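You operate a simulated robot arm through the tools that you are given. There is no shell and no other tool.

You are at the controls of a simulated robot arm. One attempt, no reset.

JOB
File the burr off plate two on the magnet bed.
Fine: magnet on before you file, off at the end; the long file goes back. Leave the other plates. Set down upright: long file.
Where things are to end (x, y in the base frame): plate two within 0.03 m of [0.79, 0.42].

Only the result counts: the job must be done as asked and must still hold three seconds after the hand-in. Knocking over, shifting, dropping, spilling or breaking anything else fails it.

ROBOT AND FRAMES
A 7-joint arm with a three-finger gripper, fixed in place. Base frame: the origin is on the floor under the middle of its stand, x ahead of it, y to its left, z up. Readings come in m, rad, newtons and seconds.
With the tool pointing down near the work surface it reaches from about 0.1 to 0.76 m from the base axis. Its first joint turns from -2.897 to 2.897 rad. Payload 2.69 kg.
The tool frame sits at the grasp point between the pads (the TCP): z along the fingers, y along the line on which they close. The tips reach 0.03 m beyond it. The gripper opens to 0.128 m; its body begins 0.117 m behind the TCP.
Orientation is that of the tool frame in the base frame, as a unit quaternion [w, x, y, z]. With the fingers straight down and closing along the base's y, the tool's x points along the base's -x, its y along +y and its z along -z.

CONTROLS
- The arm moves only by the tool play_rows. Its argument "targets" is a list of rows, each an object of numbers (a shift or turn left out is 0, a gripper value left out holds the last): "claw": the finger opening in m, from 0 to 0.128; "dx", "dy", "dz": the shift along the tool's x, y, z in units of 150 mm (1.0 is 150 mm); "wx", "wy", "wz": the turn, a rotation vector about the tool's x, y, z in units of 90 degrees (1.0 is 90 degrees). In form: [{"claw": .., "dx": .., "dy": .., "dz": .., "wx": .., "wy": .., "wz": ..}, ...]. A call has 1 to 20 rows; each row is the pose to reach, as a shift and turn from the pose commanded when the call began, along the tool's axes at that moment. A call with a number of a shift or a turn outside -1 to 1 is refused whole. Each row takes 0.2 s and may step no farther than 0.05 m and 0.15 rad from the row before; otherwise, or with a gripper value out of range, the whole call is refused. Where a pose cannot be reached the arm comes as near as it can. A force on the tool above 40 N (or 10 N above the force at the start of the call, whichever is more), or a blocked arm, ends the call early, and 0.2 s more pass. The fingers move at their own pace (about 0.127 m/s each) and stop on an object; they squeeze with about 37 N. The grip force told is the motor's: it shows also when the fingers shut on nothing. Time passes only in rows, and 0.2 s behind the last, so rows that repeat a pose let the fingers close. The reply holds the time, the measured pose of the TCP, the force on the tool along the base axes, the opening and the grip force, in the units named above and with some noise, with the torque about the TCP (base axes, N m) and any sound that the robot's microphone picked up.
- Cameras (640 x 400 px; columns grow to the right, rows downward): "scene" is fixed at [0.2183, -0.4993, 1.643]; the picture's right is [0.83, -0.55, 0.00], its down [-0.33, -0.49, -0.81] and it looks along [0.45, 0.67, -0.59] (base axes); focal length 365 px, centre (320, 200). "wrist" rides on the gripper at [0.058, 0.054, -0.131] in the tool frame; the picture's right is [-0.68, 0.74, 0.00], its down [-0.62, -0.57, -0.55] and it looks along [-0.40, -0.37, 0.84] (tool axes); focal length 234 px, centre (320, 200). There is no depth. A picture from a camera that has moved, and an enlarged one, comes with that camera's place and axes in the base frame and with its lens.
- snapshot(camera): a new picture of that camera. The clock stands still meanwhile.
- raise_lower(by): moves the trunk up (or, below 0, down) by that many m; the arm rides with it, the base frame stays. It gives what a move gives, with no picture.
- enlarge(camera, box): a new picture of the part [left, top, right, bottom] of that camera's present view, enlarged. The clock stands still meanwhile.
- finish_job(): hands the job in; it is judged then, once.

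Nothing tells you positions but the pictures and the camera data. Unless the task says otherwise, let go and move clear before handing in.

The tools are called after "Emit:" by a JSON object that holds its "op" and its "data". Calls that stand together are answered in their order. play_rows: Moves the arm, as the interface text tells. Its arguments: {"type":"object","properties":{"targets":{"type":"array","items":{"type":"object","properties":{"claw":{"type":"number"},"dx":{"type":"number"},"dy":{"type":"number"},"dz":{"type":"number"},"wx":{"type":"number"},"wy":{"type":"number"},"wz":{"type":"number"}}}}},"required":["targets"]} The other tools are called the same way: raise_lower (by) moves the trunk up or down; snapshot (camera) takes a picture; enlarge (camera, box) takes an enlarged picture of a part of a camera's view; finish_job () hands the job in.

At the start:

```text
clock: 0.0
position: [0.5644, 0.3488, 1.2427]
tcp_rot: [0.0, -0.001, 1.0, 0.0]
wrist_force: [-0.3, -0.1, -0.2]
moment: [-0.01, 0.01, 0.0]
finger_gap: 0.1278
finger_force: 0.1
trunk travel left (down, up): [-0.15, 0.2]
```

scene: 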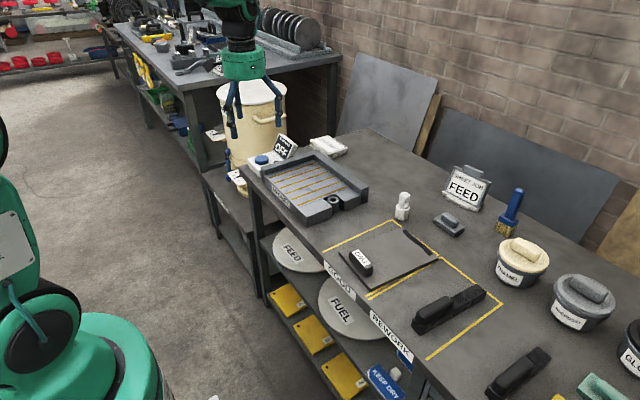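
wrist: 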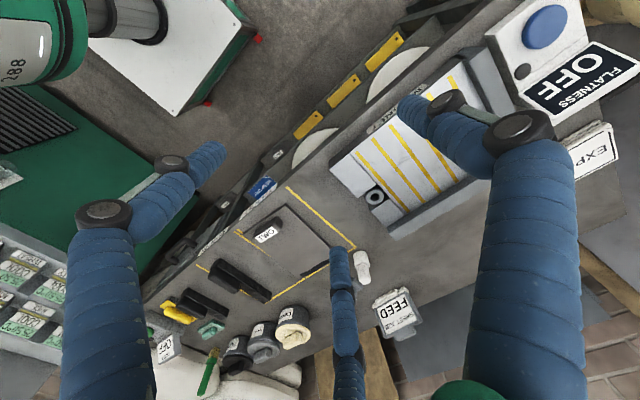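

I see a bench with a magnet bed (yellow stripes), a blue button by an "OFF" display, plates in a taped area and several files. I'll enlarge the views to identify each thing before moving.

Emit:
{"op": "enlarge", "data": {"camera": "scene", "box": [220, 120, 400, 232]}}

Emit:
{"op": "enlarge", "data": {"camera": "scene", "box": [310, 180, 530, 318]}}

Emit:
{"op": "enlarge", "data": {"camera": "scene", "box": [400, 260, 640, 400]}}

Emit:
{"op": "enlarge", "data": {"camera": "wrist", "box": [140, 170, 400, 340]}}

```text
3.56 times, centred on (310, 176) of scene
camera zoom: at [0.2183, -0.4993, 1.643], right [0.83, -0.55, 0.0], down [-0.33, -0.49, -0.81], along [0.45, 0.67, -0.59], focal length 1298 px, centre (356, 285)
```

zoom: 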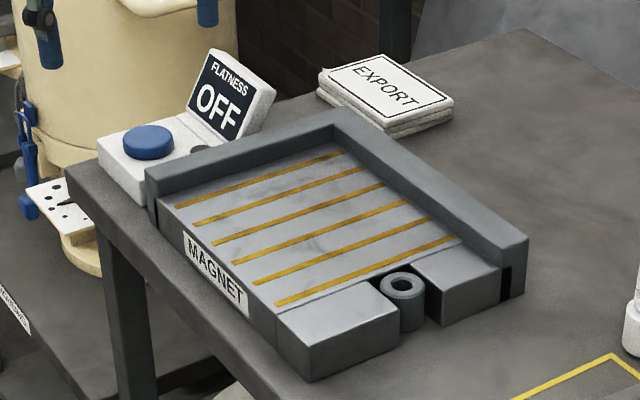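

```text
2.90 times, centred on (420, 249) of scene
camera zoom: at [0.2183, -0.4993, 1.643], right [0.83, -0.55, 0.0], down [-0.33, -0.49, -0.81], along [0.45, 0.67, -0.59], focal length 1058 px, centre (30, 58)
```

zoom: 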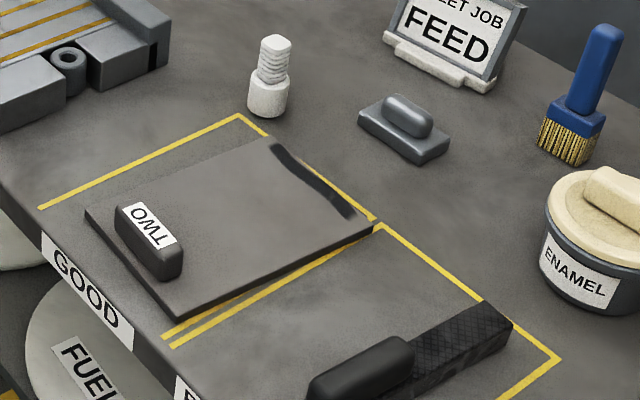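

```text
2.67 times, centred on (520, 330) of scene
camera zoom: at [0.2183, -0.4993, 1.643], right [0.83, -0.55, 0.0], down [-0.33, -0.49, -0.81], along [0.45, 0.67, -0.59], focal length 974 px, centre (-213, -147)
```

zoom: 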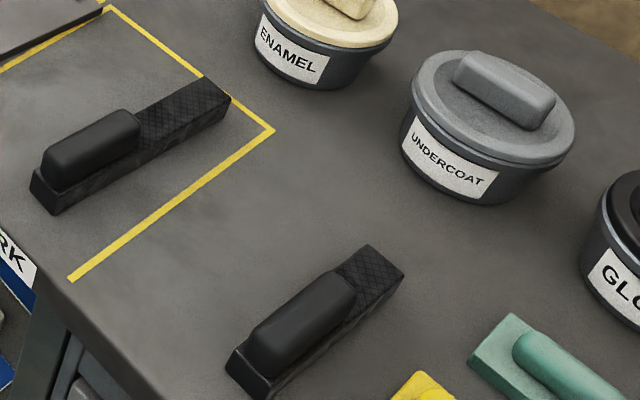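

```text
2.35 times, centred on (270, 255) of wrist
camera zoom: at [0.5093, 0.4038, 1.3741], right [0.68, 0.74, 0.0], down [0.62, -0.57, 0.55], along [0.4, -0.37, -0.84], focal length 551 px, centre (438, 71)
```

zoom: 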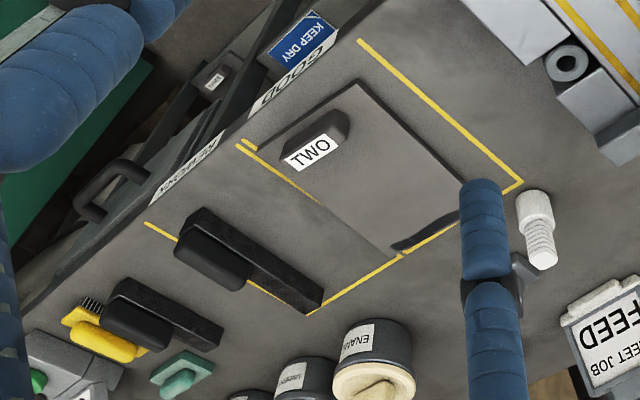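

The plate labelled TWO lies at about x 0.69–0.93, y −0.05–0.10, with a dark burr on its far edge. The bed is around (0.79, 0.44), and the long file is in the REWORK square. I'll look closer at the bed, the switch box and the other objects before moving.

Emit:
{"op": "enlarge", "data": {"camera": "wrist", "box": [320, 0, 640, 230]}}

Emit:
{"op": "enlarge", "data": {"camera": "wrist", "box": [140, 270, 320, 400]}}

Emit:
{"op": "enlarge", "data": {"camera": "scene", "box": [220, 125, 310, 181]}}

Emit:
{"op": "enlarge", "data": {"camera": "scene", "box": [100, 0, 360, 160]}}

Emit:
{"op": "enlarge", "data": {"camera": "scene", "box": [290, 180, 370, 230]}}

```text
1.74 times, centred on (480, 115) of wrist
camera zoom: at [0.5093, 0.4038, 1.3741], right [0.68, 0.74, 0.0], down [0.62, -0.57, 0.55], along [0.4, -0.37, -0.84], focal length 407 px, centre (42, 348)
```

zoom: 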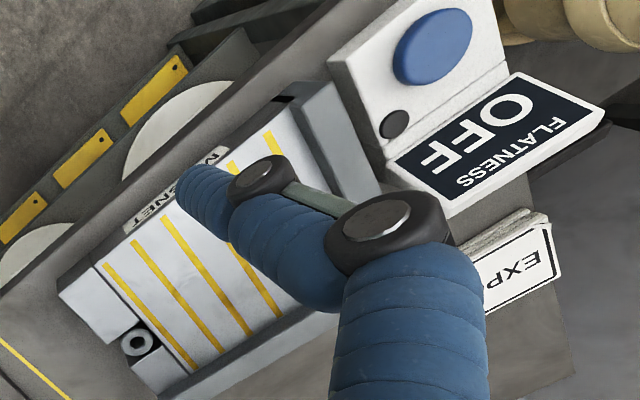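

```text
3.08 times, centred on (230, 335) of wrist
camera zoom: at [0.5093, 0.4038, 1.3741], right [0.68, 0.74, 0.0], down [0.62, -0.57, 0.55], along [0.4, -0.37, -0.84], focal length 720 px, centre (597, -215)
```

zoom: 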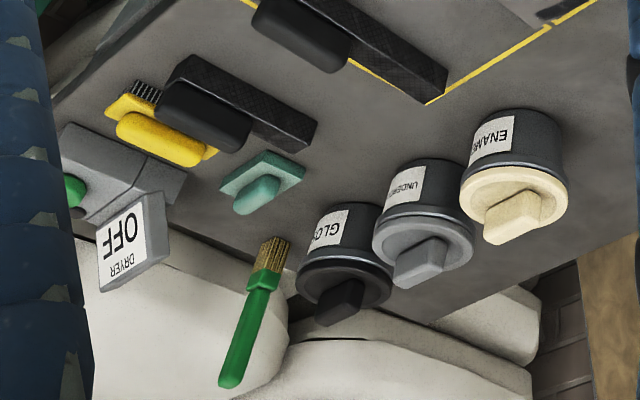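

```text
7.11 times, centred on (265, 153) of scene
camera zoom: at [0.2183, -0.4993, 1.643], right [0.83, -0.55, 0.0], down [-0.33, -0.49, -0.81], along [0.45, 0.67, -0.59], focal length 2596 px, centre (711, 534)
```

zoom: 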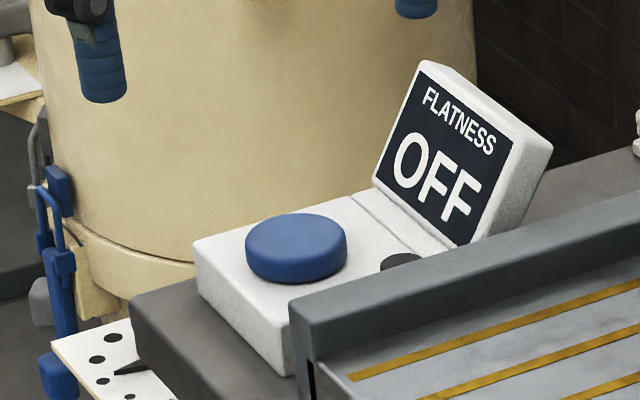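

```text
2.46 times, centred on (230, 80) of scene
camera zoom: at [0.2183, -0.4993, 1.643], right [0.83, -0.55, 0.0], down [-0.33, -0.49, -0.81], along [0.45, 0.67, -0.59], focal length 899 px, centre (542, 495)
```

zoom: 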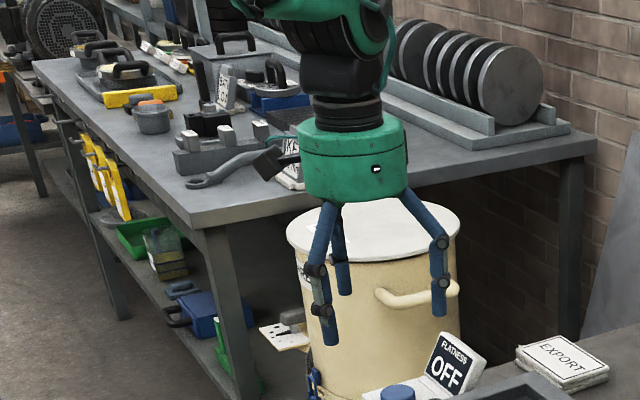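

```text
8.00 times, centred on (330, 205) of scene
camera zoom: at [0.2183, -0.4993, 1.643], right [0.83, -0.55, 0.0], down [-0.33, -0.49, -0.81], along [0.45, 0.67, -0.59], focal length 2921 px, centre (240, 160)
```

zoom: 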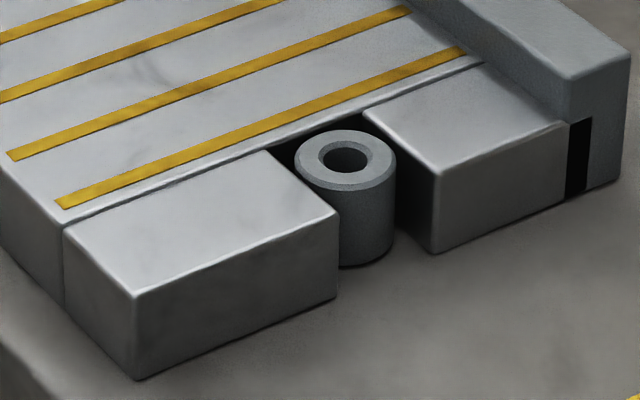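

The "FLATNESS OFF" box has a blue button beside the bed, and the bed itself has a socket-like ring in its front notch. I can't yet tell which one switches the magnet. I'll turn the wrist to look at the bed from closer, while staying high above everything.

Emit:
{"op": "play_rows", "data": {"targets": [{"claw": 0.128, "dx": 0.009, "dy": -0.03, "dz": 0.056, "wz": -0.09}, {"dx": 0.018, "dy": -0.06, "dz": 0.112, "wz": -0.18}, {"dx": 0.027, "dy": -0.09, "dz": 0.17, "wz": -0.27}, {"dx": 0.036, "dy": -0.12, "dz": 0.226, "wz": -0.36}, {"dx": 0.045, "dy": -0.15, "dz": 0.28, "wz": -0.45}, {"dx": 0.054, "dy": -0.18, "dz": 0.34, "wz": -0.54}, {"dx": 0.063, "dy": -0.21, "dz": 0.4, "wz": -0.63}, {"dx": 0.072, "dy": -0.24, "dz": 0.45, "wz": -0.72}, {"dx": 0.08, "dy": -0.27, "dz": 0.5, "wz": -0.81}, {"dx": 0.09, "dy": -0.3, "dz": 0.56, "wz": -0.9}, {"dx": 0.096, "dy": -0.325, "dz": 0.62, "wz": -0.99}]}}

Emit:
{"op": "snapshot", "data": {"camera": "wrist"}}

Emit:
{"op": "snapshot", "data": {"camera": "scene"}}

```text
clock: 2.4
position: [0.5522, 0.3001, 1.151]
tcp_rot: [0.0, -0.702, 0.712, 0.0]
wrist_force: [0.5, -0.2, 0.0]
moment: [0.01, 0.01, 0.03]
finger_gap: 0.1279
finger_force: 0.0
trunk travel left (down, up): [-0.15, 0.2]
```

```text
taken
camera wrist: at [0.4993, 0.2428, 1.2822], right [-0.73, 0.69, 0.0], down [0.57, 0.61, 0.55], along [0.38, 0.4, -0.84], focal length 234 px, centre (320, 200)
```

wrist: 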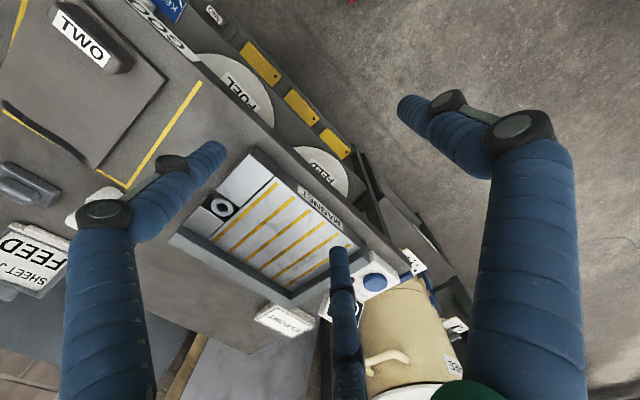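

```text
taken
```

scene: 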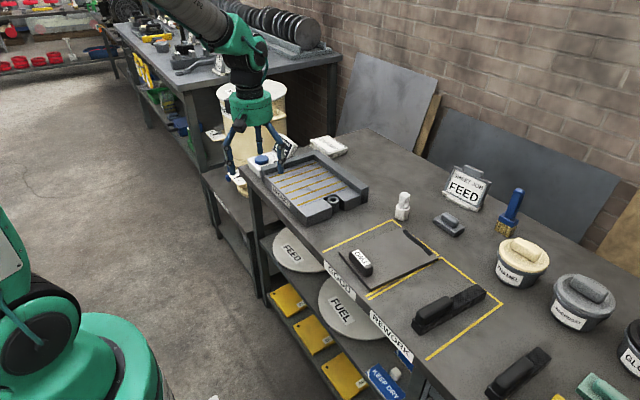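

The bed is now in the middle of the wrist view. I'll enlarge the bed and its surroundings to find the magnet switch.

Emit:
{"op": "enlarge", "data": {"camera": "wrist", "box": [180, 130, 420, 330]}}

Emit:
{"op": "enlarge", "data": {"camera": "wrist", "box": [0, 0, 210, 300]}}

Emit:
{"op": "enlarge", "data": {"camera": "wrist", "box": [260, 170, 360, 230]}}

```text
2.00 times, centred on (300, 230) of wrist
camera zoom: at [0.4993, 0.2428, 1.2822], right [-0.73, 0.69, 0.0], down [0.57, 0.61, 0.55], along [0.38, 0.4, -0.84], focal length 468 px, centre (360, 140)
```

zoom: 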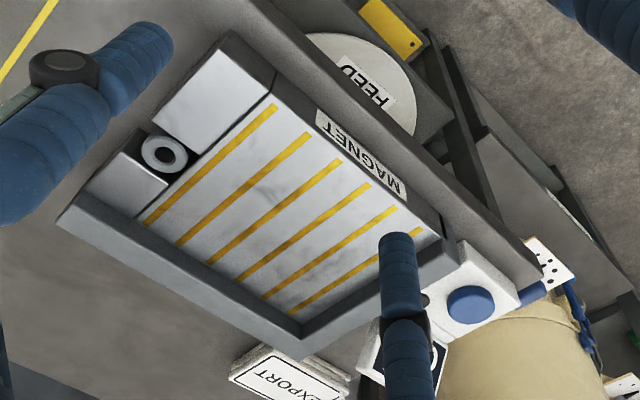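

```text
1.33 times, centred on (105, 150) of wrist
camera zoom: at [0.4993, 0.2428, 1.2822], right [-0.73, 0.69, 0.0], down [0.57, 0.61, 0.55], along [0.38, 0.4, -0.84], focal length 312 px, centre (607, 267)
```

zoom: 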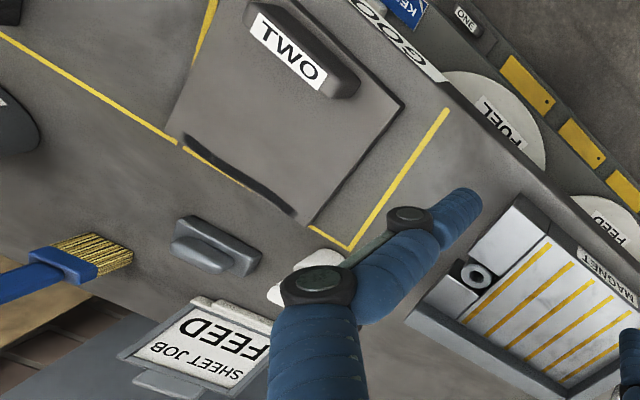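

```text
6.40 times, centred on (310, 200) of wrist
camera zoom: at [0.4993, 0.2428, 1.2822], right [-0.73, 0.69, 0.0], down [0.57, 0.61, 0.55], along [0.38, 0.4, -0.84], focal length 1499 px, centre (384, 200)
```

zoom: 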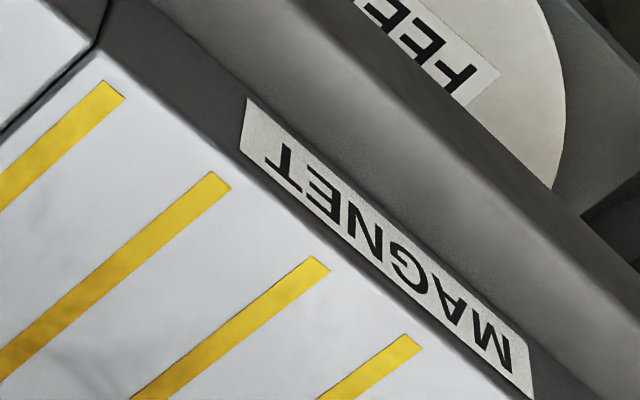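

I still can't tell whether the socket ring or the button box is the magnet's control. I'll look closely at the white bolt-like item, the grey block, the burr and the other boxes.

Emit:
{"op": "enlarge", "data": {"camera": "scene", "box": [380, 180, 480, 243]}}

Emit:
{"op": "enlarge", "data": {"camera": "scene", "box": [240, 125, 370, 225]}}

Emit:
{"op": "enlarge", "data": {"camera": "scene", "box": [560, 330, 640, 400]}}

Emit:
{"op": "enlarge", "data": {"camera": "scene", "box": [250, 220, 420, 400]}}

Emit:
{"op": "enlarge", "data": {"camera": "scene", "box": [385, 220, 445, 265]}}

```text
6.35 times, centred on (430, 212) of scene
camera zoom: at [0.2183, -0.4993, 1.643], right [0.83, -0.55, 0.0], down [-0.33, -0.49, -0.81], along [0.45, 0.67, -0.59], focal length 2318 px, centre (-378, 127)
```

zoom: 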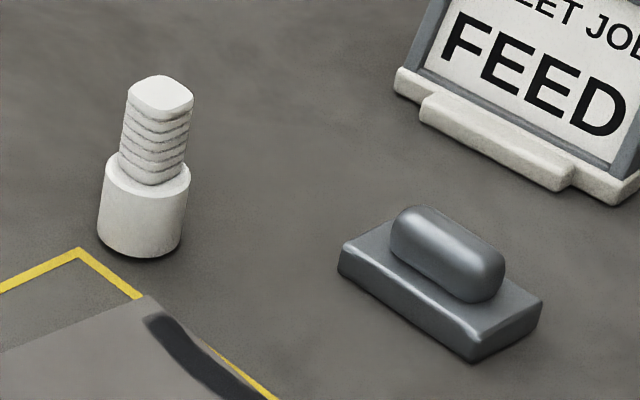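

```text
4.00 times, centred on (305, 175) of scene
camera zoom: at [0.2183, -0.4993, 1.643], right [0.83, -0.55, 0.0], down [-0.33, -0.49, -0.81], along [0.45, 0.67, -0.59], focal length 1460 px, centre (380, 300)
```

zoom: 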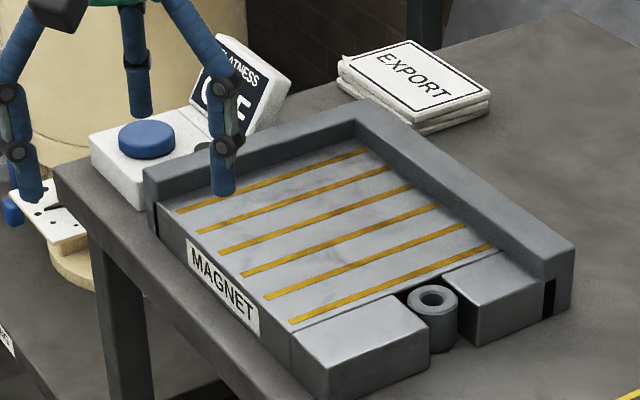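

```text
5.71 times, centred on (600, 365) of scene
camera zoom: at [0.2183, -0.4993, 1.643], right [0.83, -0.55, 0.0], down [-0.33, -0.49, -0.81], along [0.45, 0.67, -0.59], focal length 2086 px, centre (-1280, -743)
```

zoom: 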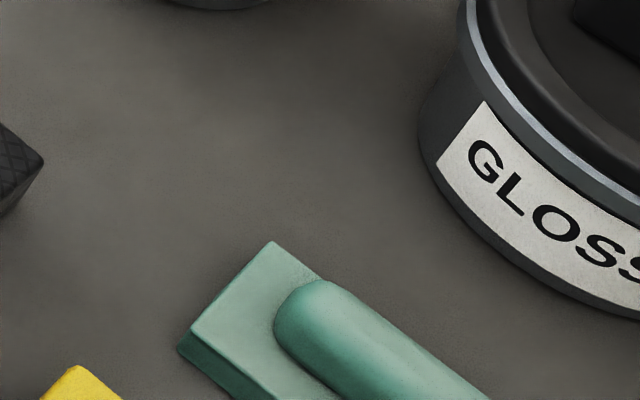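

```text
2.22 times, centred on (335, 310) of scene
camera zoom: at [0.2183, -0.4993, 1.643], right [0.83, -0.55, 0.0], down [-0.33, -0.49, -0.81], along [0.45, 0.67, -0.59], focal length 811 px, centre (287, -44)
```

zoom: 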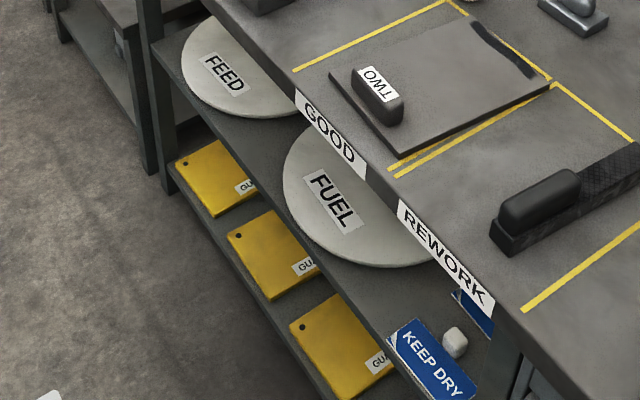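

```text
8.89 times, centred on (415, 242) of scene
camera zoom: at [0.2183, -0.4993, 1.643], right [0.83, -0.55, 0.0], down [-0.33, -0.49, -0.81], along [0.45, 0.67, -0.59], focal length 3246 px, centre (-524, -178)
```

zoom: 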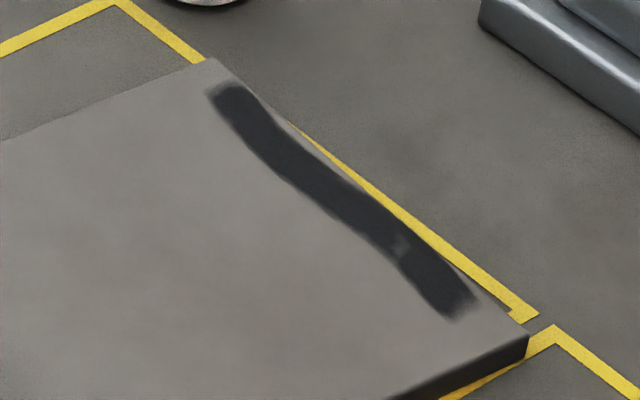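

The burr is a dark band on top of plate two, along its far edge. I'll move the wrist camera nearer to the socket ring, still well above the bench, to judge what it is.

Emit:
{"op": "play_rows", "data": {"targets": [{"dx": 0.15, "dy": -0.186}, {"dx": 0.3, "dy": -0.372}, {"dx": 0.45, "dy": -0.558}, {"dx": 0.6, "dy": -0.744}, {"dx": 0.747, "dy": -0.93}]}}

Emit:
{"op": "snapshot", "data": {"camera": "wrist"}}

Emit:
{"op": "enlarge", "data": {"camera": "wrist", "box": [240, 140, 400, 240]}}

```text
clock: 3.6
position: [0.69, 0.1858, 1.1487]
tcp_rot: [0.0, -0.702, 0.712, -0.001]
wrist_force: [0.2, -0.3, 0.0]
moment: [0.0, -0.02, 0.03]
finger_gap: 0.1278
finger_force: 0.0
trunk travel left (down, up): [-0.15, 0.2]
```

```text
taken
camera wrist: at [0.6368, 0.1298, 1.2795], right [-0.73, 0.69, 0.0], down [0.58, 0.61, 0.55], along [0.38, 0.4, -0.84], focal length 234 px, centre (320, 200)
```

wrist: 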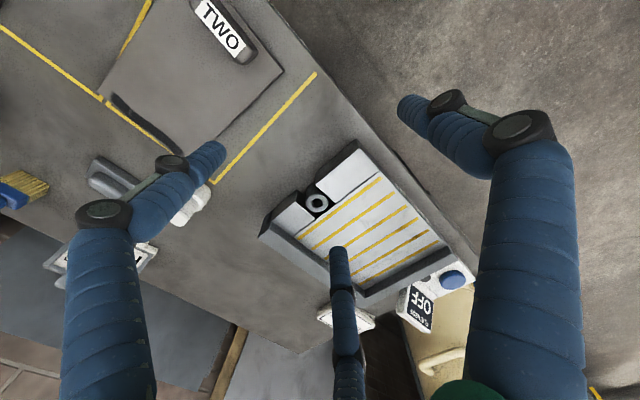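

```text
4.00 times, centred on (320, 190) of wrist
camera zoom: at [0.6368, 0.1298, 1.2795], right [-0.73, 0.69, 0.0], down [0.58, 0.61, 0.55], along [0.38, 0.4, -0.84], focal length 937 px, centre (320, 240)
```

zoom: 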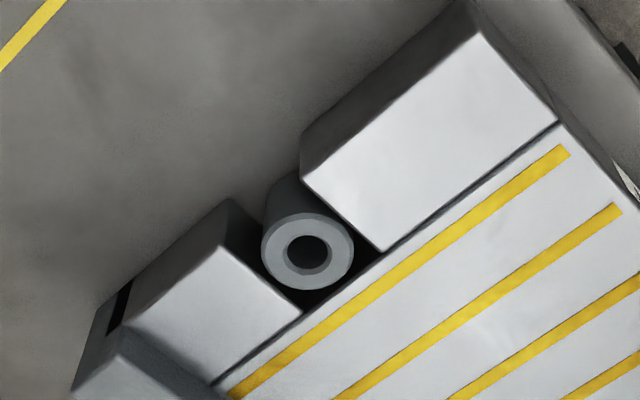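

The ring is a plain grey cylinder with a dark centre and no markings. I'll check the button box up close in this view, and the bed's outer faces.

Emit:
{"op": "enlarge", "data": {"camera": "wrist", "box": [380, 240, 480, 340]}}

Emit:
{"op": "enlarge", "data": {"camera": "wrist", "box": [280, 130, 480, 260]}}

Emit:
{"op": "enlarge", "data": {"camera": "wrist", "box": [60, 130, 220, 240]}}

```text
4.00 times, centred on (430, 290) of wrist
camera zoom: at [0.6368, 0.1298, 1.2795], right [-0.73, 0.69, 0.0], down [0.58, 0.61, 0.55], along [0.38, 0.4, -0.84], focal length 937 px, centre (-120, -160)
```

zoom: 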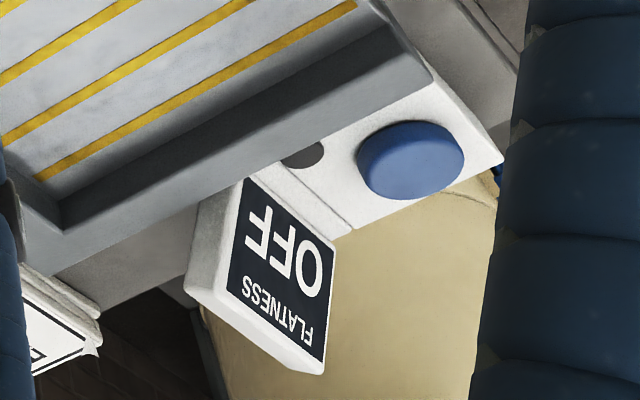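

```text
3.08 times, centred on (380, 195) of wrist
camera zoom: at [0.6368, 0.1298, 1.2795], right [-0.73, 0.69, 0.0], down [0.58, 0.61, 0.55], along [0.38, 0.4, -0.84], focal length 720 px, centre (135, 215)
```

zoom: 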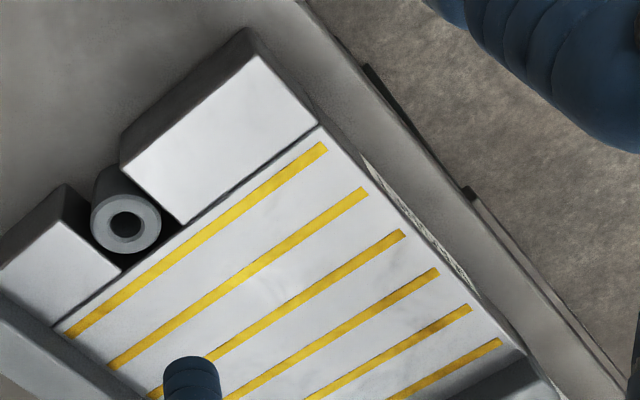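

```text
3.64 times, centred on (140, 185) of wrist
camera zoom: at [0.6368, 0.1298, 1.2795], right [-0.73, 0.69, 0.0], down [0.58, 0.61, 0.55], along [0.38, 0.4, -0.84], focal length 852 px, centre (974, 254)
```

zoom: 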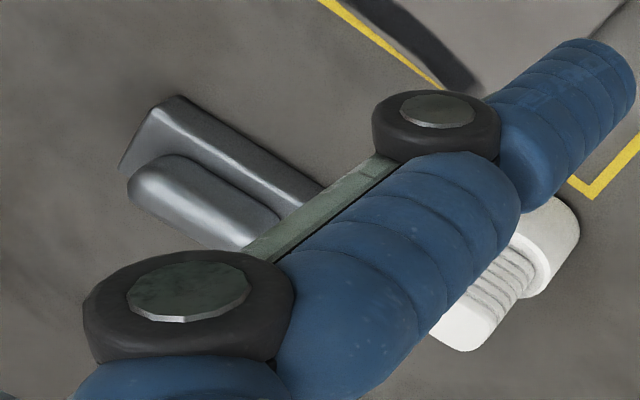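

The blue button (about 0.725, 0.685, 0.916) is right beside the bed with a lamp and a readout, so I take it as the magnet's switch. It is at the limit of reach, so I'll need to tilt the tool. Plate two comes first: I'll hover above its handle for a closer look.

Emit:
{"op": "play_rows", "data": {"targets": [{"dx": 0.243, "dy": -0.02, "dz": 0.1}, {"dx": 0.486, "dy": -0.04, "dz": 0.2}, {"dx": 0.729, "dy": -0.06, "dz": 0.35}, {"dx": 0.972, "dy": -0.08, "dz": 0.527}]}}

Emit:
{"op": "snapshot", "data": {"camera": "wrist"}}

Emit:
{"op": "enlarge", "data": {"camera": "wrist", "box": [220, 50, 440, 190]}}

Emit:
{"op": "snapshot", "data": {"camera": "scene"}}

```text
clock: 4.6
position: [0.6986, 0.0399, 1.0717]
tcp_rot: [0.0, -0.702, 0.712, -0.002]
wrist_force: [-0.7, 0.9, -0.9]
moment: [-0.02, -0.03, 0.02]
finger_gap: 0.1278
finger_force: 0.0
trunk travel left (down, up): [-0.15, 0.2]
```

```text
taken
camera wrist: at [0.646, -0.0157, 1.2028], right [-0.73, 0.69, 0.0], down [0.57, 0.61, 0.55], along [0.38, 0.4, -0.84], focal length 234 px, centre (320, 200)
```

wrist: 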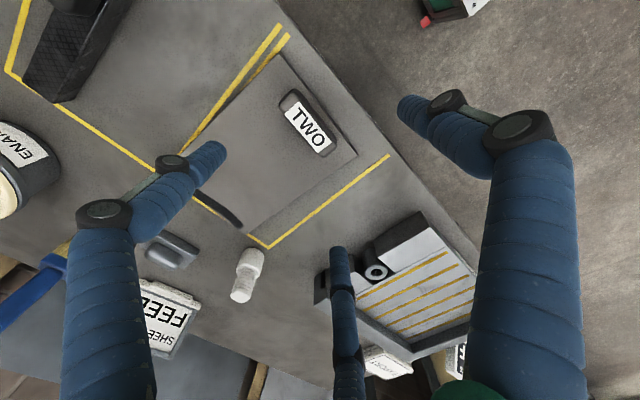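

```text
2.86 times, centred on (330, 120) of wrist
camera zoom: at [0.646, -0.0157, 1.2028], right [-0.73, 0.69, 0.0], down [0.57, 0.61, 0.55], along [0.38, 0.4, -0.84], focal length 669 px, centre (291, 429)
```

zoom: 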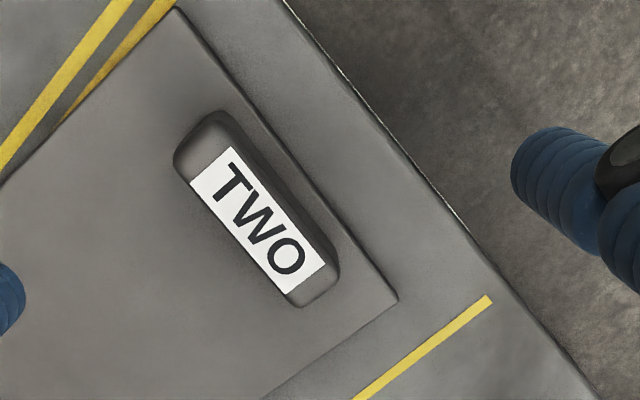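

```text
taken
```

scene: 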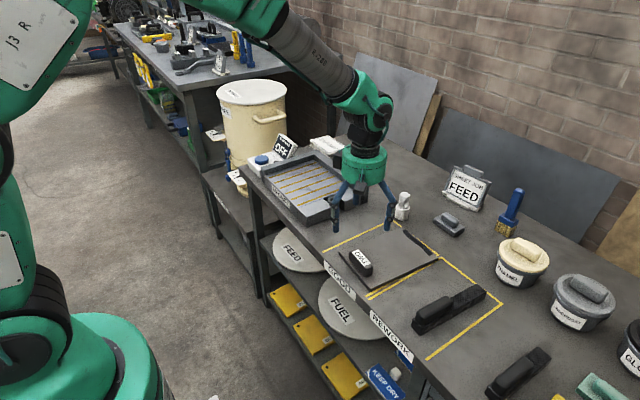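

The handle labelled TWO is centred near (0.710, 0.034), top at about 0.925, lying along y and about 3° off square. Before grasping I'll test in the air how the three fingers close.

Emit:
{"op": "play_rows", "data": {"targets": [{"claw": 0.04}, {"claw": 0.04}, {"claw": 0.04}, {"claw": 0.04}]}}

Emit:
{"op": "snapshot", "data": {"camera": "wrist"}}

Emit:
{"op": "enlarge", "data": {"camera": "scene", "box": [300, 130, 440, 250]}}

```text
clock: 5.6
position: [0.6997, 0.0418, 1.0717]
tcp_rot: [0.0, -0.701, 0.713, 0.0]
wrist_force: [-0.5, -0.3, 0.5]
moment: [0.04, 0.0, 0.01]
finger_gap: 0.0398
finger_force: 0.0
trunk travel left (down, up): [-0.15, 0.2]
```

```text
taken
camera wrist: at [0.646, -0.0155, 1.2028], right [-0.73, 0.69, 0.0], down [0.58, 0.61, 0.55], along [0.38, 0.4, -0.84], focal length 234 px, centre (320, 200)
```

wrist: 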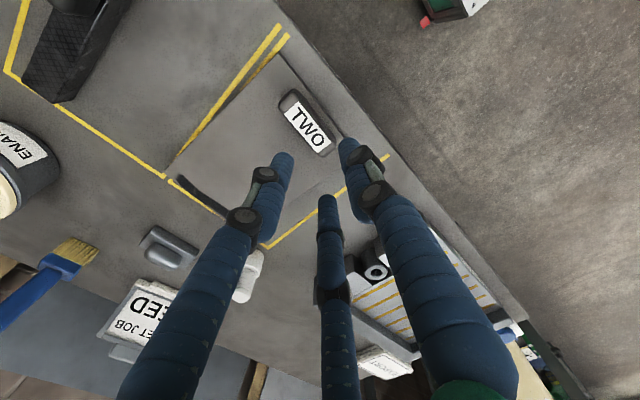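

```text
3.33 times, centred on (370, 190) of scene
camera zoom: at [0.2183, -0.4993, 1.643], right [0.83, -0.55, 0.0], down [-0.33, -0.49, -0.81], along [0.45, 0.67, -0.59], focal length 1217 px, centre (153, 233)
```

zoom: 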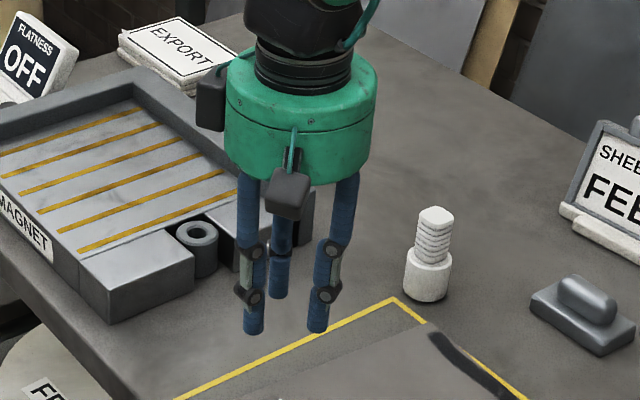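

The fingers close radially, 120° apart, with one at the tool's +y. The bed top is near z 0.92, spanning about x 0.68–0.895 and y 0.27–0.555, with its middle at the target. I need the fence height to decide which way round the plate should lie.

Emit:
{"op": "enlarge", "data": {"camera": "scene", "box": [290, 140, 370, 190]}}

Emit:
{"op": "enlarge", "data": {"camera": "scene", "box": [250, 140, 330, 190]}}

Emit:
{"op": "enlarge", "data": {"camera": "scene", "box": [400, 270, 500, 340]}}

Emit:
{"op": "enlarge", "data": {"camera": "scene", "box": [330, 235, 400, 300]}}

```text
8.00 times, centred on (330, 165) of scene
camera zoom: at [0.2183, -0.4993, 1.643], right [0.83, -0.55, 0.0], down [-0.33, -0.49, -0.81], along [0.45, 0.67, -0.59], focal length 2921 px, centre (240, 480)
```

zoom: 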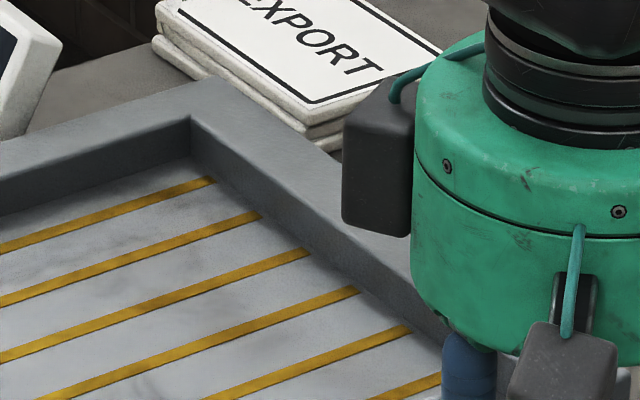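

```text
8.00 times, centred on (290, 165) of scene
camera zoom: at [0.2183, -0.4993, 1.643], right [0.83, -0.55, 0.0], down [-0.33, -0.49, -0.81], along [0.45, 0.67, -0.59], focal length 2921 px, centre (560, 480)
```

zoom: 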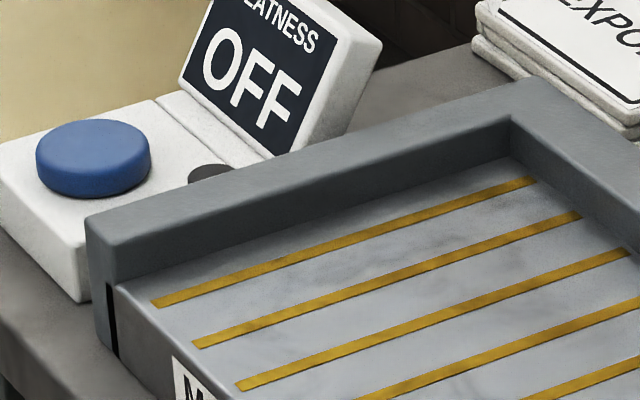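

```text
5.71 times, centred on (450, 305) of scene
camera zoom: at [0.2183, -0.4993, 1.643], right [0.83, -0.55, 0.0], down [-0.33, -0.49, -0.81], along [0.45, 0.67, -0.59], focal length 2086 px, centre (-423, -400)
```

zoom: 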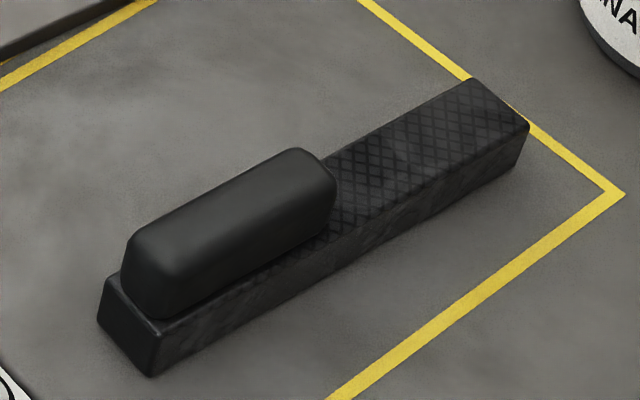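

```text
6.15 times, centred on (365, 268) of scene
camera zoom: at [0.2183, -0.4993, 1.643], right [0.83, -0.55, 0.0], down [-0.33, -0.49, -0.81], along [0.45, 0.67, -0.59], focal length 2247 px, centre (43, -215)
```

zoom: 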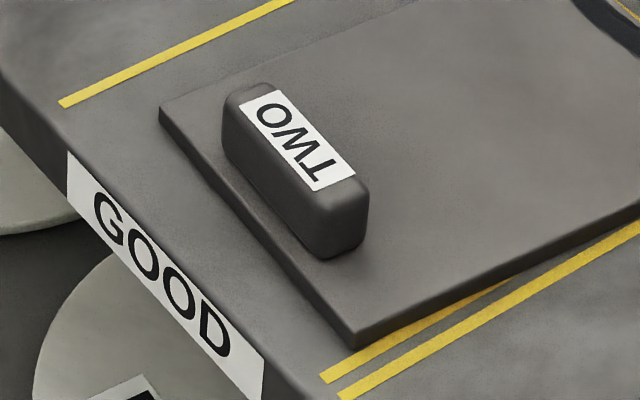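

The fence stands about 2.5 cm above the bed on its +x and +y sides. The reach works best with plate two turned +90°, its handle at the −y end and the burr at the +y end, so I'll hold it with the tool tilted about 22° along the handle. First I'll turn the wrist back round in the air.

Emit:
{"op": "play_rows", "data": {"targets": [{"claw": 0.128, "wz": 0.09, "dz": -0.05}, {"wz": 0.18, "dz": -0.1}, {"wz": 0.27, "dz": -0.15}, {"wz": 0.36, "dz": -0.2}, {"wz": 0.45, "dz": -0.2}, {"wz": 0.54, "dz": -0.2}, {"wz": 0.63, "dz": -0.2}, {"wz": 0.72, "dz": -0.2}, {"wz": 0.81, "dz": -0.2}, {"wz": 0.9, "dz": -0.2}, {"wz": 0.99, "dz": -0.2}]}}

Emit:
{"op": "play_rows", "data": {"targets": [{"wz": 0.09}, {"wz": 0.18}, {"wz": 0.27}, {"wz": 0.36}, {"wz": 0.45}, {"wz": 0.54}, {"wz": 0.63}, {"wz": 0.72}, {"wz": 0.81}, {"wz": 0.9}, {"wz": 0.99}]}}

Emit:
{"op": "snapshot", "data": {"camera": "wrist"}}

```text
clock: 8.0
position: [0.7006, 0.0403, 1.1016]
tcp_rot: [0.0, 0.001, 1.0, 0.0]
wrist_force: [0.5, -0.1, -0.4]
moment: [-0.02, -0.03, -0.01]
finger_gap: 0.1278
finger_force: 0.0
trunk travel left (down, up): [-0.15, 0.2]
```

```text
clock: 10.4
position: [0.699, 0.0395, 1.1019]
tcp_rot: [0.0, 0.703, 0.712, 0.0]
wrist_force: [-0.1, 0.0, -0.7]
moment: [0.01, -0.02, 0.01]
finger_gap: 0.1282
finger_force: 0.0
trunk travel left (down, up): [-0.15, 0.2]
```

```text
taken
camera wrist: at [0.7541, 0.1002, 1.2324], right [0.75, -0.67, 0.0], down [-0.56, -0.62, 0.55], along [-0.37, -0.41, -0.84], focal length 234 px, centre (320, 200)
```

wrist: 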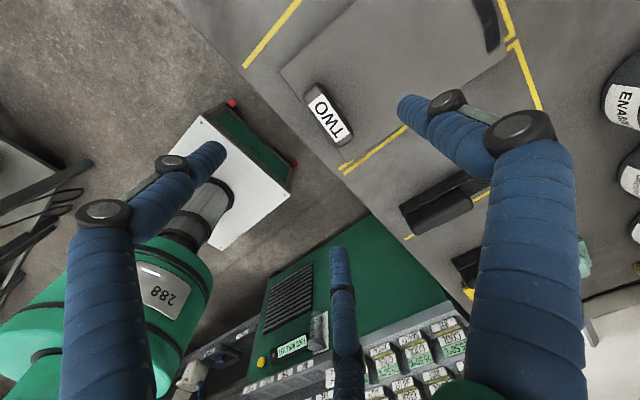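

The wrist is turned round and the handle is in view from the other side. I'll measure its place and direction more finely.

Emit:
{"op": "enlarge", "data": {"camera": "wrist", "box": [260, 50, 420, 170]}}

Emit:
{"op": "enlarge", "data": {"camera": "wrist", "box": [380, 0, 640, 170]}}

```text
3.33 times, centred on (340, 110) of wrist
camera zoom: at [0.7541, 0.1002, 1.2324], right [0.75, -0.67, 0.0], down [-0.56, -0.62, 0.55], along [-0.37, -0.41, -0.84], focal length 781 px, centre (253, 500)
```

zoom: 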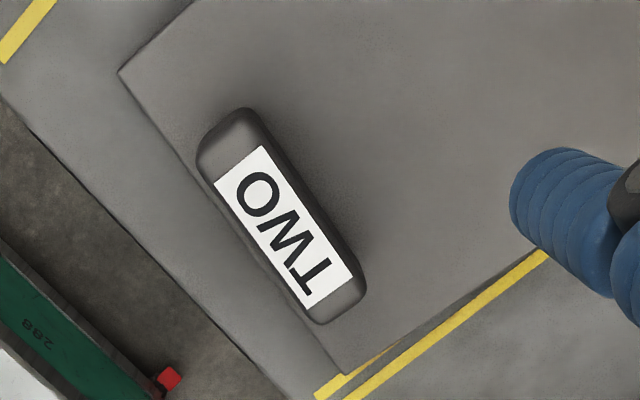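

```text
2.35 times, centred on (510, 85) of wrist
camera zoom: at [0.7541, 0.1002, 1.2324], right [0.75, -0.67, 0.0], down [-0.56, -0.62, 0.55], along [-0.37, -0.41, -0.84], focal length 551 px, centre (-127, 471)
```

zoom: 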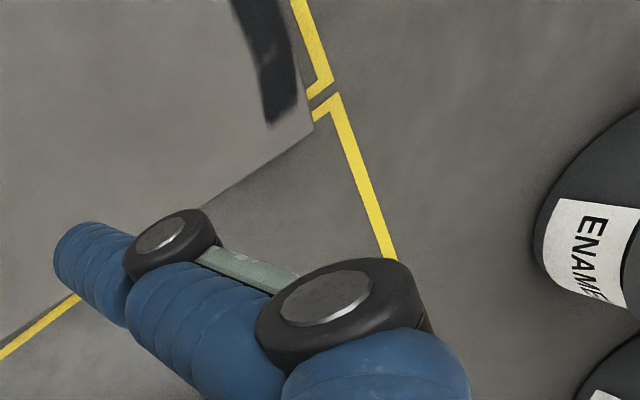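

Plate two's handle is centred at (0.712, 0.034), top about 0.922, and the plate is turned −4.6°. Before choosing the tilt I'll probe in free air how far out the arm reaches, since reach is the same in every direction around the base.

Emit:
{"op": "play_rows", "data": {"targets": [{"dy": 0.15}, {"dy": 0.3}, {"dy": 0.45}, {"dy": 0.6}, {"dy": 0.75}]}}

```text
clock: 11.6
position: [0.8119, 0.0411, 1.0985]
tcp_rot: [-0.001, 0.702, 0.712, -0.001]
wrist_force: [-0.7, 0.3, -0.1]
moment: [0.0, 0.0, -0.04]
finger_gap: 0.1277
finger_force: 0.0
trunk travel left (down, up): [-0.15, 0.2]
```

It reached 0.81 m at this height. I'll test lower and a little farther out; the fingertips stay above everything on the plate.

Emit:
{"op": "play_rows", "data": {"targets": [{"dz": 0.25}, {"dz": 0.5}, {"dz": 0.75}, {"dz": 0.75, "dy": 0.1}, {"dz": 0.75, "dy": 0.2}, {"dz": 0.75, "dy": 0.3}]}}

```text
clock: 13.0
position: [0.8563, 0.0425, 0.9887]
tcp_rot: [0.0, 0.701, 0.713, 0.0]
wrist_force: [0.5, 0.0, 0.2]
moment: [-0.04, -0.01, -0.03]
finger_gap: 0.128
finger_force: 0.2
trunk travel left (down, up): [-0.15, 0.2]
```

Straight down it reaches at least 0.857 m, more than the quoted figure. I'll push the probe a bit further to find the limit.

Emit:
{"op": "play_rows", "data": {"targets": [{"dy": 0.1}, {"dy": 0.2}, {"dy": 0.3}, {"dy": 0.4}, {"dy": 0.5}]}}

```text
clock: 14.2
position: [0.9309, 0.0421, 0.9869]
tcp_rot: [-0.001, 0.701, 0.713, -0.001]
wrist_force: [0.3, 0.3, 0.5]
moment: [0.0, -0.01, 0.01]
finger_gap: 0.1279
finger_force: 0.1
trunk travel left (down, up): [-0.15, 0.2]
```

Straight down it reaches 0.93 m, so I can lay plate two with its handle at the +y end and the burr at the open front (−y). That makes the filing easy with the file along x. I'll go back up, turn the wrist to suit, and return above the handle.

Emit:
{"op": "play_rows", "data": {"targets": [{"dz": -0.15, "dy": -0.05, "wz": -0.09}, {"dz": -0.3, "dy": -0.1, "wz": -0.18}, {"dz": -0.45, "dy": -0.2, "wz": -0.27}, {"dz": -0.5, "dy": -0.3, "wz": -0.36}, {"dz": -0.5, "dy": -0.4, "wz": -0.45}, {"dz": -0.5, "dy": -0.5, "wz": -0.54}, {"dz": -0.5, "dy": -0.6, "wz": -0.63}, {"dz": -0.5, "dy": -0.7, "wz": -0.72}, {"dz": -0.5, "dy": -0.8, "wz": -0.81}, {"dz": -0.5, "dy": -0.9, "wz": -0.9}, {"dz": -0.5, "dy": -0.95, "wz": -0.99}]}}

```text
clock: 16.6
position: [0.7895, 0.0413, 1.0635]
tcp_rot: [0.0, -0.001, 1.0, 0.0]
wrist_force: [-1.1, 0.6, -0.7]
moment: [0.01, -0.01, -0.01]
finger_gap: 0.128
finger_force: 0.1
trunk travel left (down, up): [-0.15, 0.2]
```

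I'm back over the plate. Now I'll turn to match the plate's −4.6° and hover over the handle with the fingers partly open.

Emit:
{"op": "play_rows", "data": {"targets": [{"claw": 0.075, "dx": 0.05, "dy": -0.005, "dz": 0.03, "wz": -0.09}, {"dx": 0.1, "dy": -0.01, "dz": 0.06, "wz": -0.18}, {"dx": 0.15, "dy": -0.015, "dz": 0.09, "wz": -0.27}, {"dx": 0.2, "dy": -0.02, "dz": 0.12, "wz": -0.36}, {"dx": 0.25, "dy": -0.025, "dz": 0.15, "wz": -0.45}, {"dx": 0.3, "dy": -0.03, "dz": 0.18, "wz": -0.54}, {"dx": 0.35, "dy": -0.035, "dz": 0.21, "wz": -0.63}, {"dx": 0.4, "dy": -0.04, "dz": 0.24, "wz": -0.72}, {"dx": 0.45, "dy": -0.045, "dz": 0.267, "wz": -0.81}, {"dx": 0.483, "dy": -0.051, "dz": 0.267, "wz": -0.9}, {"dx": 0.483, "dy": -0.051, "dz": 0.267, "wz": -0.947}]}}

Emit:
{"op": "snapshot", "data": {"camera": "wrist"}}

Emit:
{"op": "enlarge", "data": {"camera": "wrist", "box": [220, 80, 420, 220]}}

```text
clock: 19.0
position: [0.7158, 0.0345, 1.0233]
tcp_rot: [0.0, -0.677, 0.736, -0.001]
wrist_force: [-0.7, -0.1, 0.5]
moment: [-0.03, -0.03, 0.0]
finger_gap: 0.0752
finger_force: 0.1
trunk travel left (down, up): [-0.15, 0.2]
```

```text
taken
camera wrist: at [0.6593, -0.0192, 1.1549], right [-0.68, 0.73, 0.0], down [0.61, 0.57, 0.55], along [0.4, 0.37, -0.84], focal length 234 px, centre (320, 200)
```

wrist: 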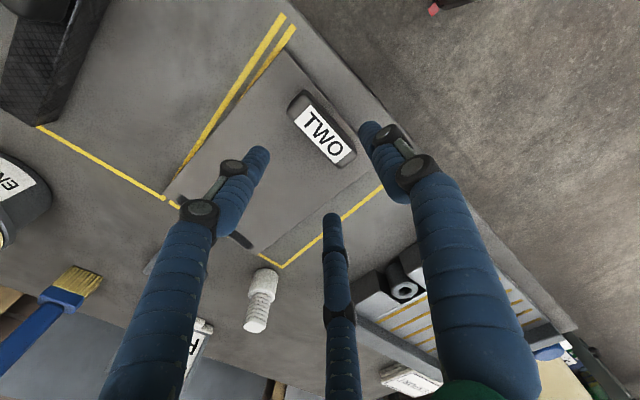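

```text
2.86 times, centred on (320, 150) of wrist
camera zoom: at [0.6593, -0.0192, 1.1549], right [-0.68, 0.73, 0.0], down [0.61, 0.57, 0.55], along [0.4, 0.37, -0.84], focal length 669 px, centre (320, 343)
```

zoom: 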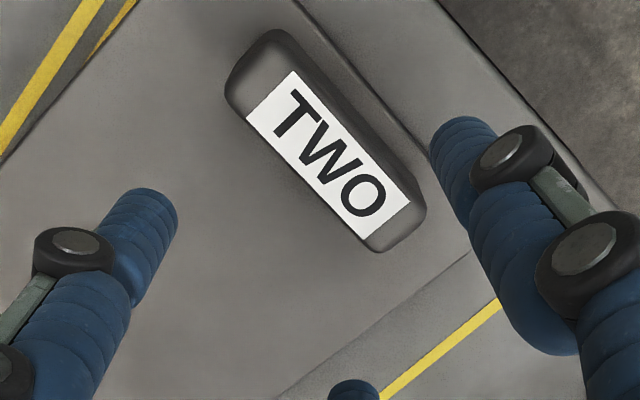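

The handle sits between the finger positions as intended. I'll go straight down until the fingertips are just above the plate.

Emit:
{"op": "play_rows", "data": {"targets": [{"dz": 0.15, "dx": 0.01}, {"dz": 0.3, "dx": 0.01}, {"dz": 0.45, "dx": 0.01}, {"dz": 0.55, "dx": 0.01}, {"dz": 0.6, "dx": 0.01}, {"dz": 0.63, "dx": 0.01}, {"dz": 0.65, "dx": 0.01}]}}

Emit:
{"op": "snapshot", "data": {"camera": "wrist"}}

Emit:
{"op": "enlarge", "data": {"camera": "scene", "box": [310, 190, 430, 290]}}

```text
clock: 20.6
position: [0.7175, 0.0334, 0.9248]
tcp_rot: [0.0, -0.677, 0.736, -0.001]
wrist_force: [-0.1, -0.6, -0.1]
moment: [0.02, 0.0, 0.0]
finger_gap: 0.0752
finger_force: 0.0
trunk travel left (down, up): [-0.15, 0.2]
```

```text
taken
camera wrist: at [0.6603, -0.02, 1.0564], right [-0.68, 0.74, 0.0], down [0.62, 0.57, 0.55], along [0.4, 0.37, -0.84], focal length 234 px, centre (320, 200)
```

wrist: 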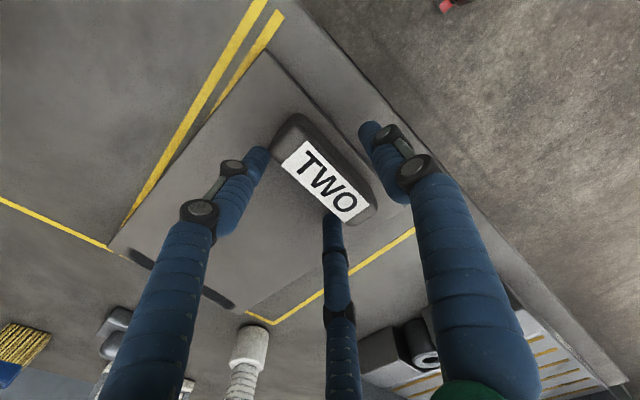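

```text
4.00 times, centred on (370, 240) of scene
camera zoom: at [0.2183, -0.4993, 1.643], right [0.83, -0.55, 0.0], down [-0.33, -0.49, -0.81], along [0.45, 0.67, -0.59], focal length 1460 px, centre (120, 40)
```

zoom: 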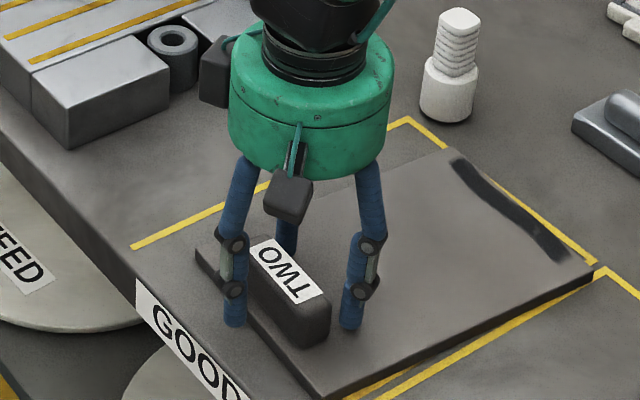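

The fingers straddle the handle with the tips just above the plate. I'll close on it.

Emit:
{"op": "play_rows", "data": {"targets": [{"dy": 0.02, "claw": 0.06}, {"dy": 0.02, "claw": 0.03}, {"dy": 0.02, "claw": 0.01}, {"dy": 0.02, "claw": 0.0}, {"dy": 0.02, "claw": 0.0}, {"dy": 0.02, "claw": 0.0}]}}

Emit:
{"op": "snapshot", "data": {"camera": "wrist"}}

Emit:
{"op": "enlarge", "data": {"camera": "scene", "box": [310, 190, 430, 290]}}

```text
clock: 22.0
position: [0.7132, 0.033, 0.9265]
tcp_rot: [0.0, -0.677, 0.736, 0.0]
wrist_force: [5.7, -1.5, 9.1]
moment: [-0.02, 0.09, 0.12]
finger_gap: 0.0416
finger_force: 37.0
trunk travel left (down, up): [-0.15, 0.2]
```

```text
taken
camera wrist: at [0.6577, -0.0193, 1.0578], right [-0.68, 0.74, 0.0], down [0.61, 0.57, 0.55], along [0.4, 0.37, -0.84], focal length 234 px, centre (320, 200)
```

wrist: 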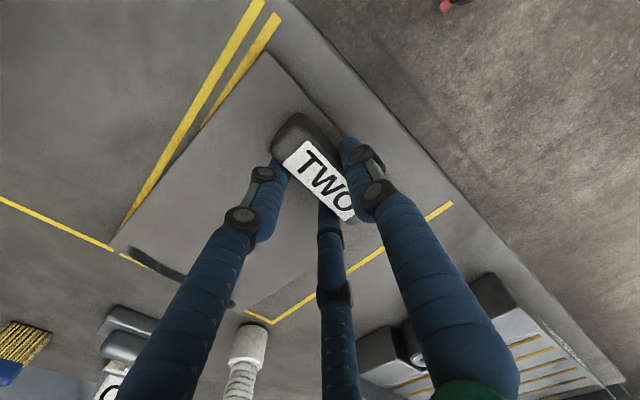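

```text
4.00 times, centred on (370, 240) of scene
camera zoom: at [0.2183, -0.4993, 1.643], right [0.83, -0.55, 0.0], down [-0.33, -0.49, -0.81], along [0.45, 0.67, -0.59], focal length 1460 px, centre (120, 40)
```

zoom: 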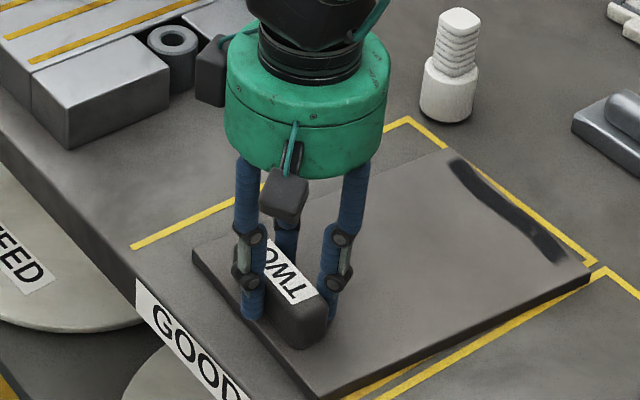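

The handle is gripped (gap 0.042, 37 N). I'll lift slightly and check the load and whether the plate stays level.

Emit:
{"op": "play_rows", "data": {"targets": [{"dz": -0.04}, {"dz": -0.08}, {"dz": -0.12}, {"dz": -0.16}, {"dz": -0.2}, {"dz": -0.2}]}}

Emit:
{"op": "snapshot", "data": {"camera": "wrist"}}

Emit:
{"op": "enlarge", "data": {"camera": "scene", "box": [310, 180, 450, 290]}}

```text
clock: 23.4
position: [0.7119, 0.0326, 0.9547]
tcp_rot: [-0.001, -0.677, 0.736, 0.0]
wrist_force: [-1.6, 0.7, -7.5]
moment: [0.05, 0.19, -0.01]
finger_gap: 0.0415
finger_force: 37.0
trunk travel left (down, up): [-0.15, 0.2]
```

```text
taken
camera wrist: at [0.6563, -0.02, 1.0867], right [-0.68, 0.74, 0.0], down [0.62, 0.57, 0.55], along [0.4, 0.37, -0.84], focal length 234 px, centre (320, 200)
```

wrist: 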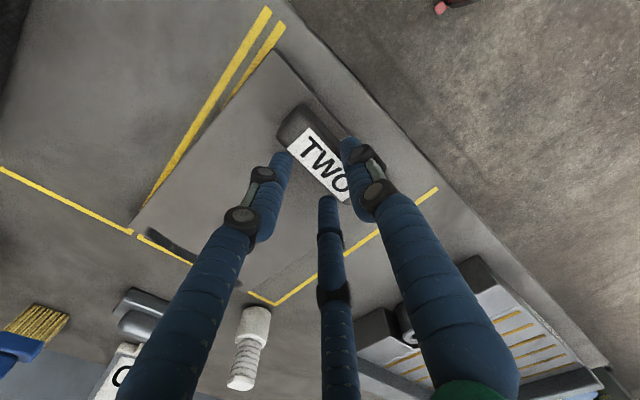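

```text
3.64 times, centred on (380, 235) of scene
camera zoom: at [0.2183, -0.4993, 1.643], right [0.83, -0.55, 0.0], down [-0.33, -0.49, -0.81], along [0.45, 0.67, -0.59], focal length 1328 px, centre (102, 73)
```

zoom: 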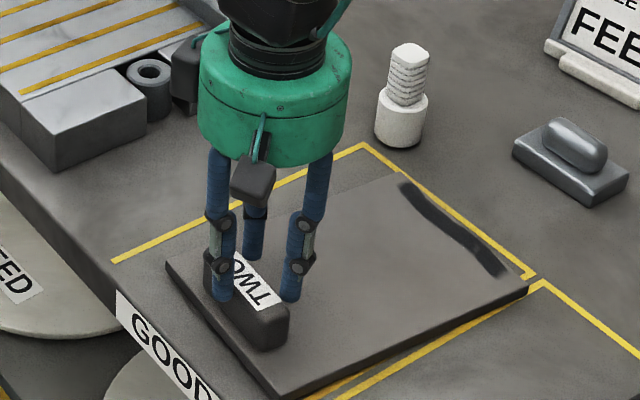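

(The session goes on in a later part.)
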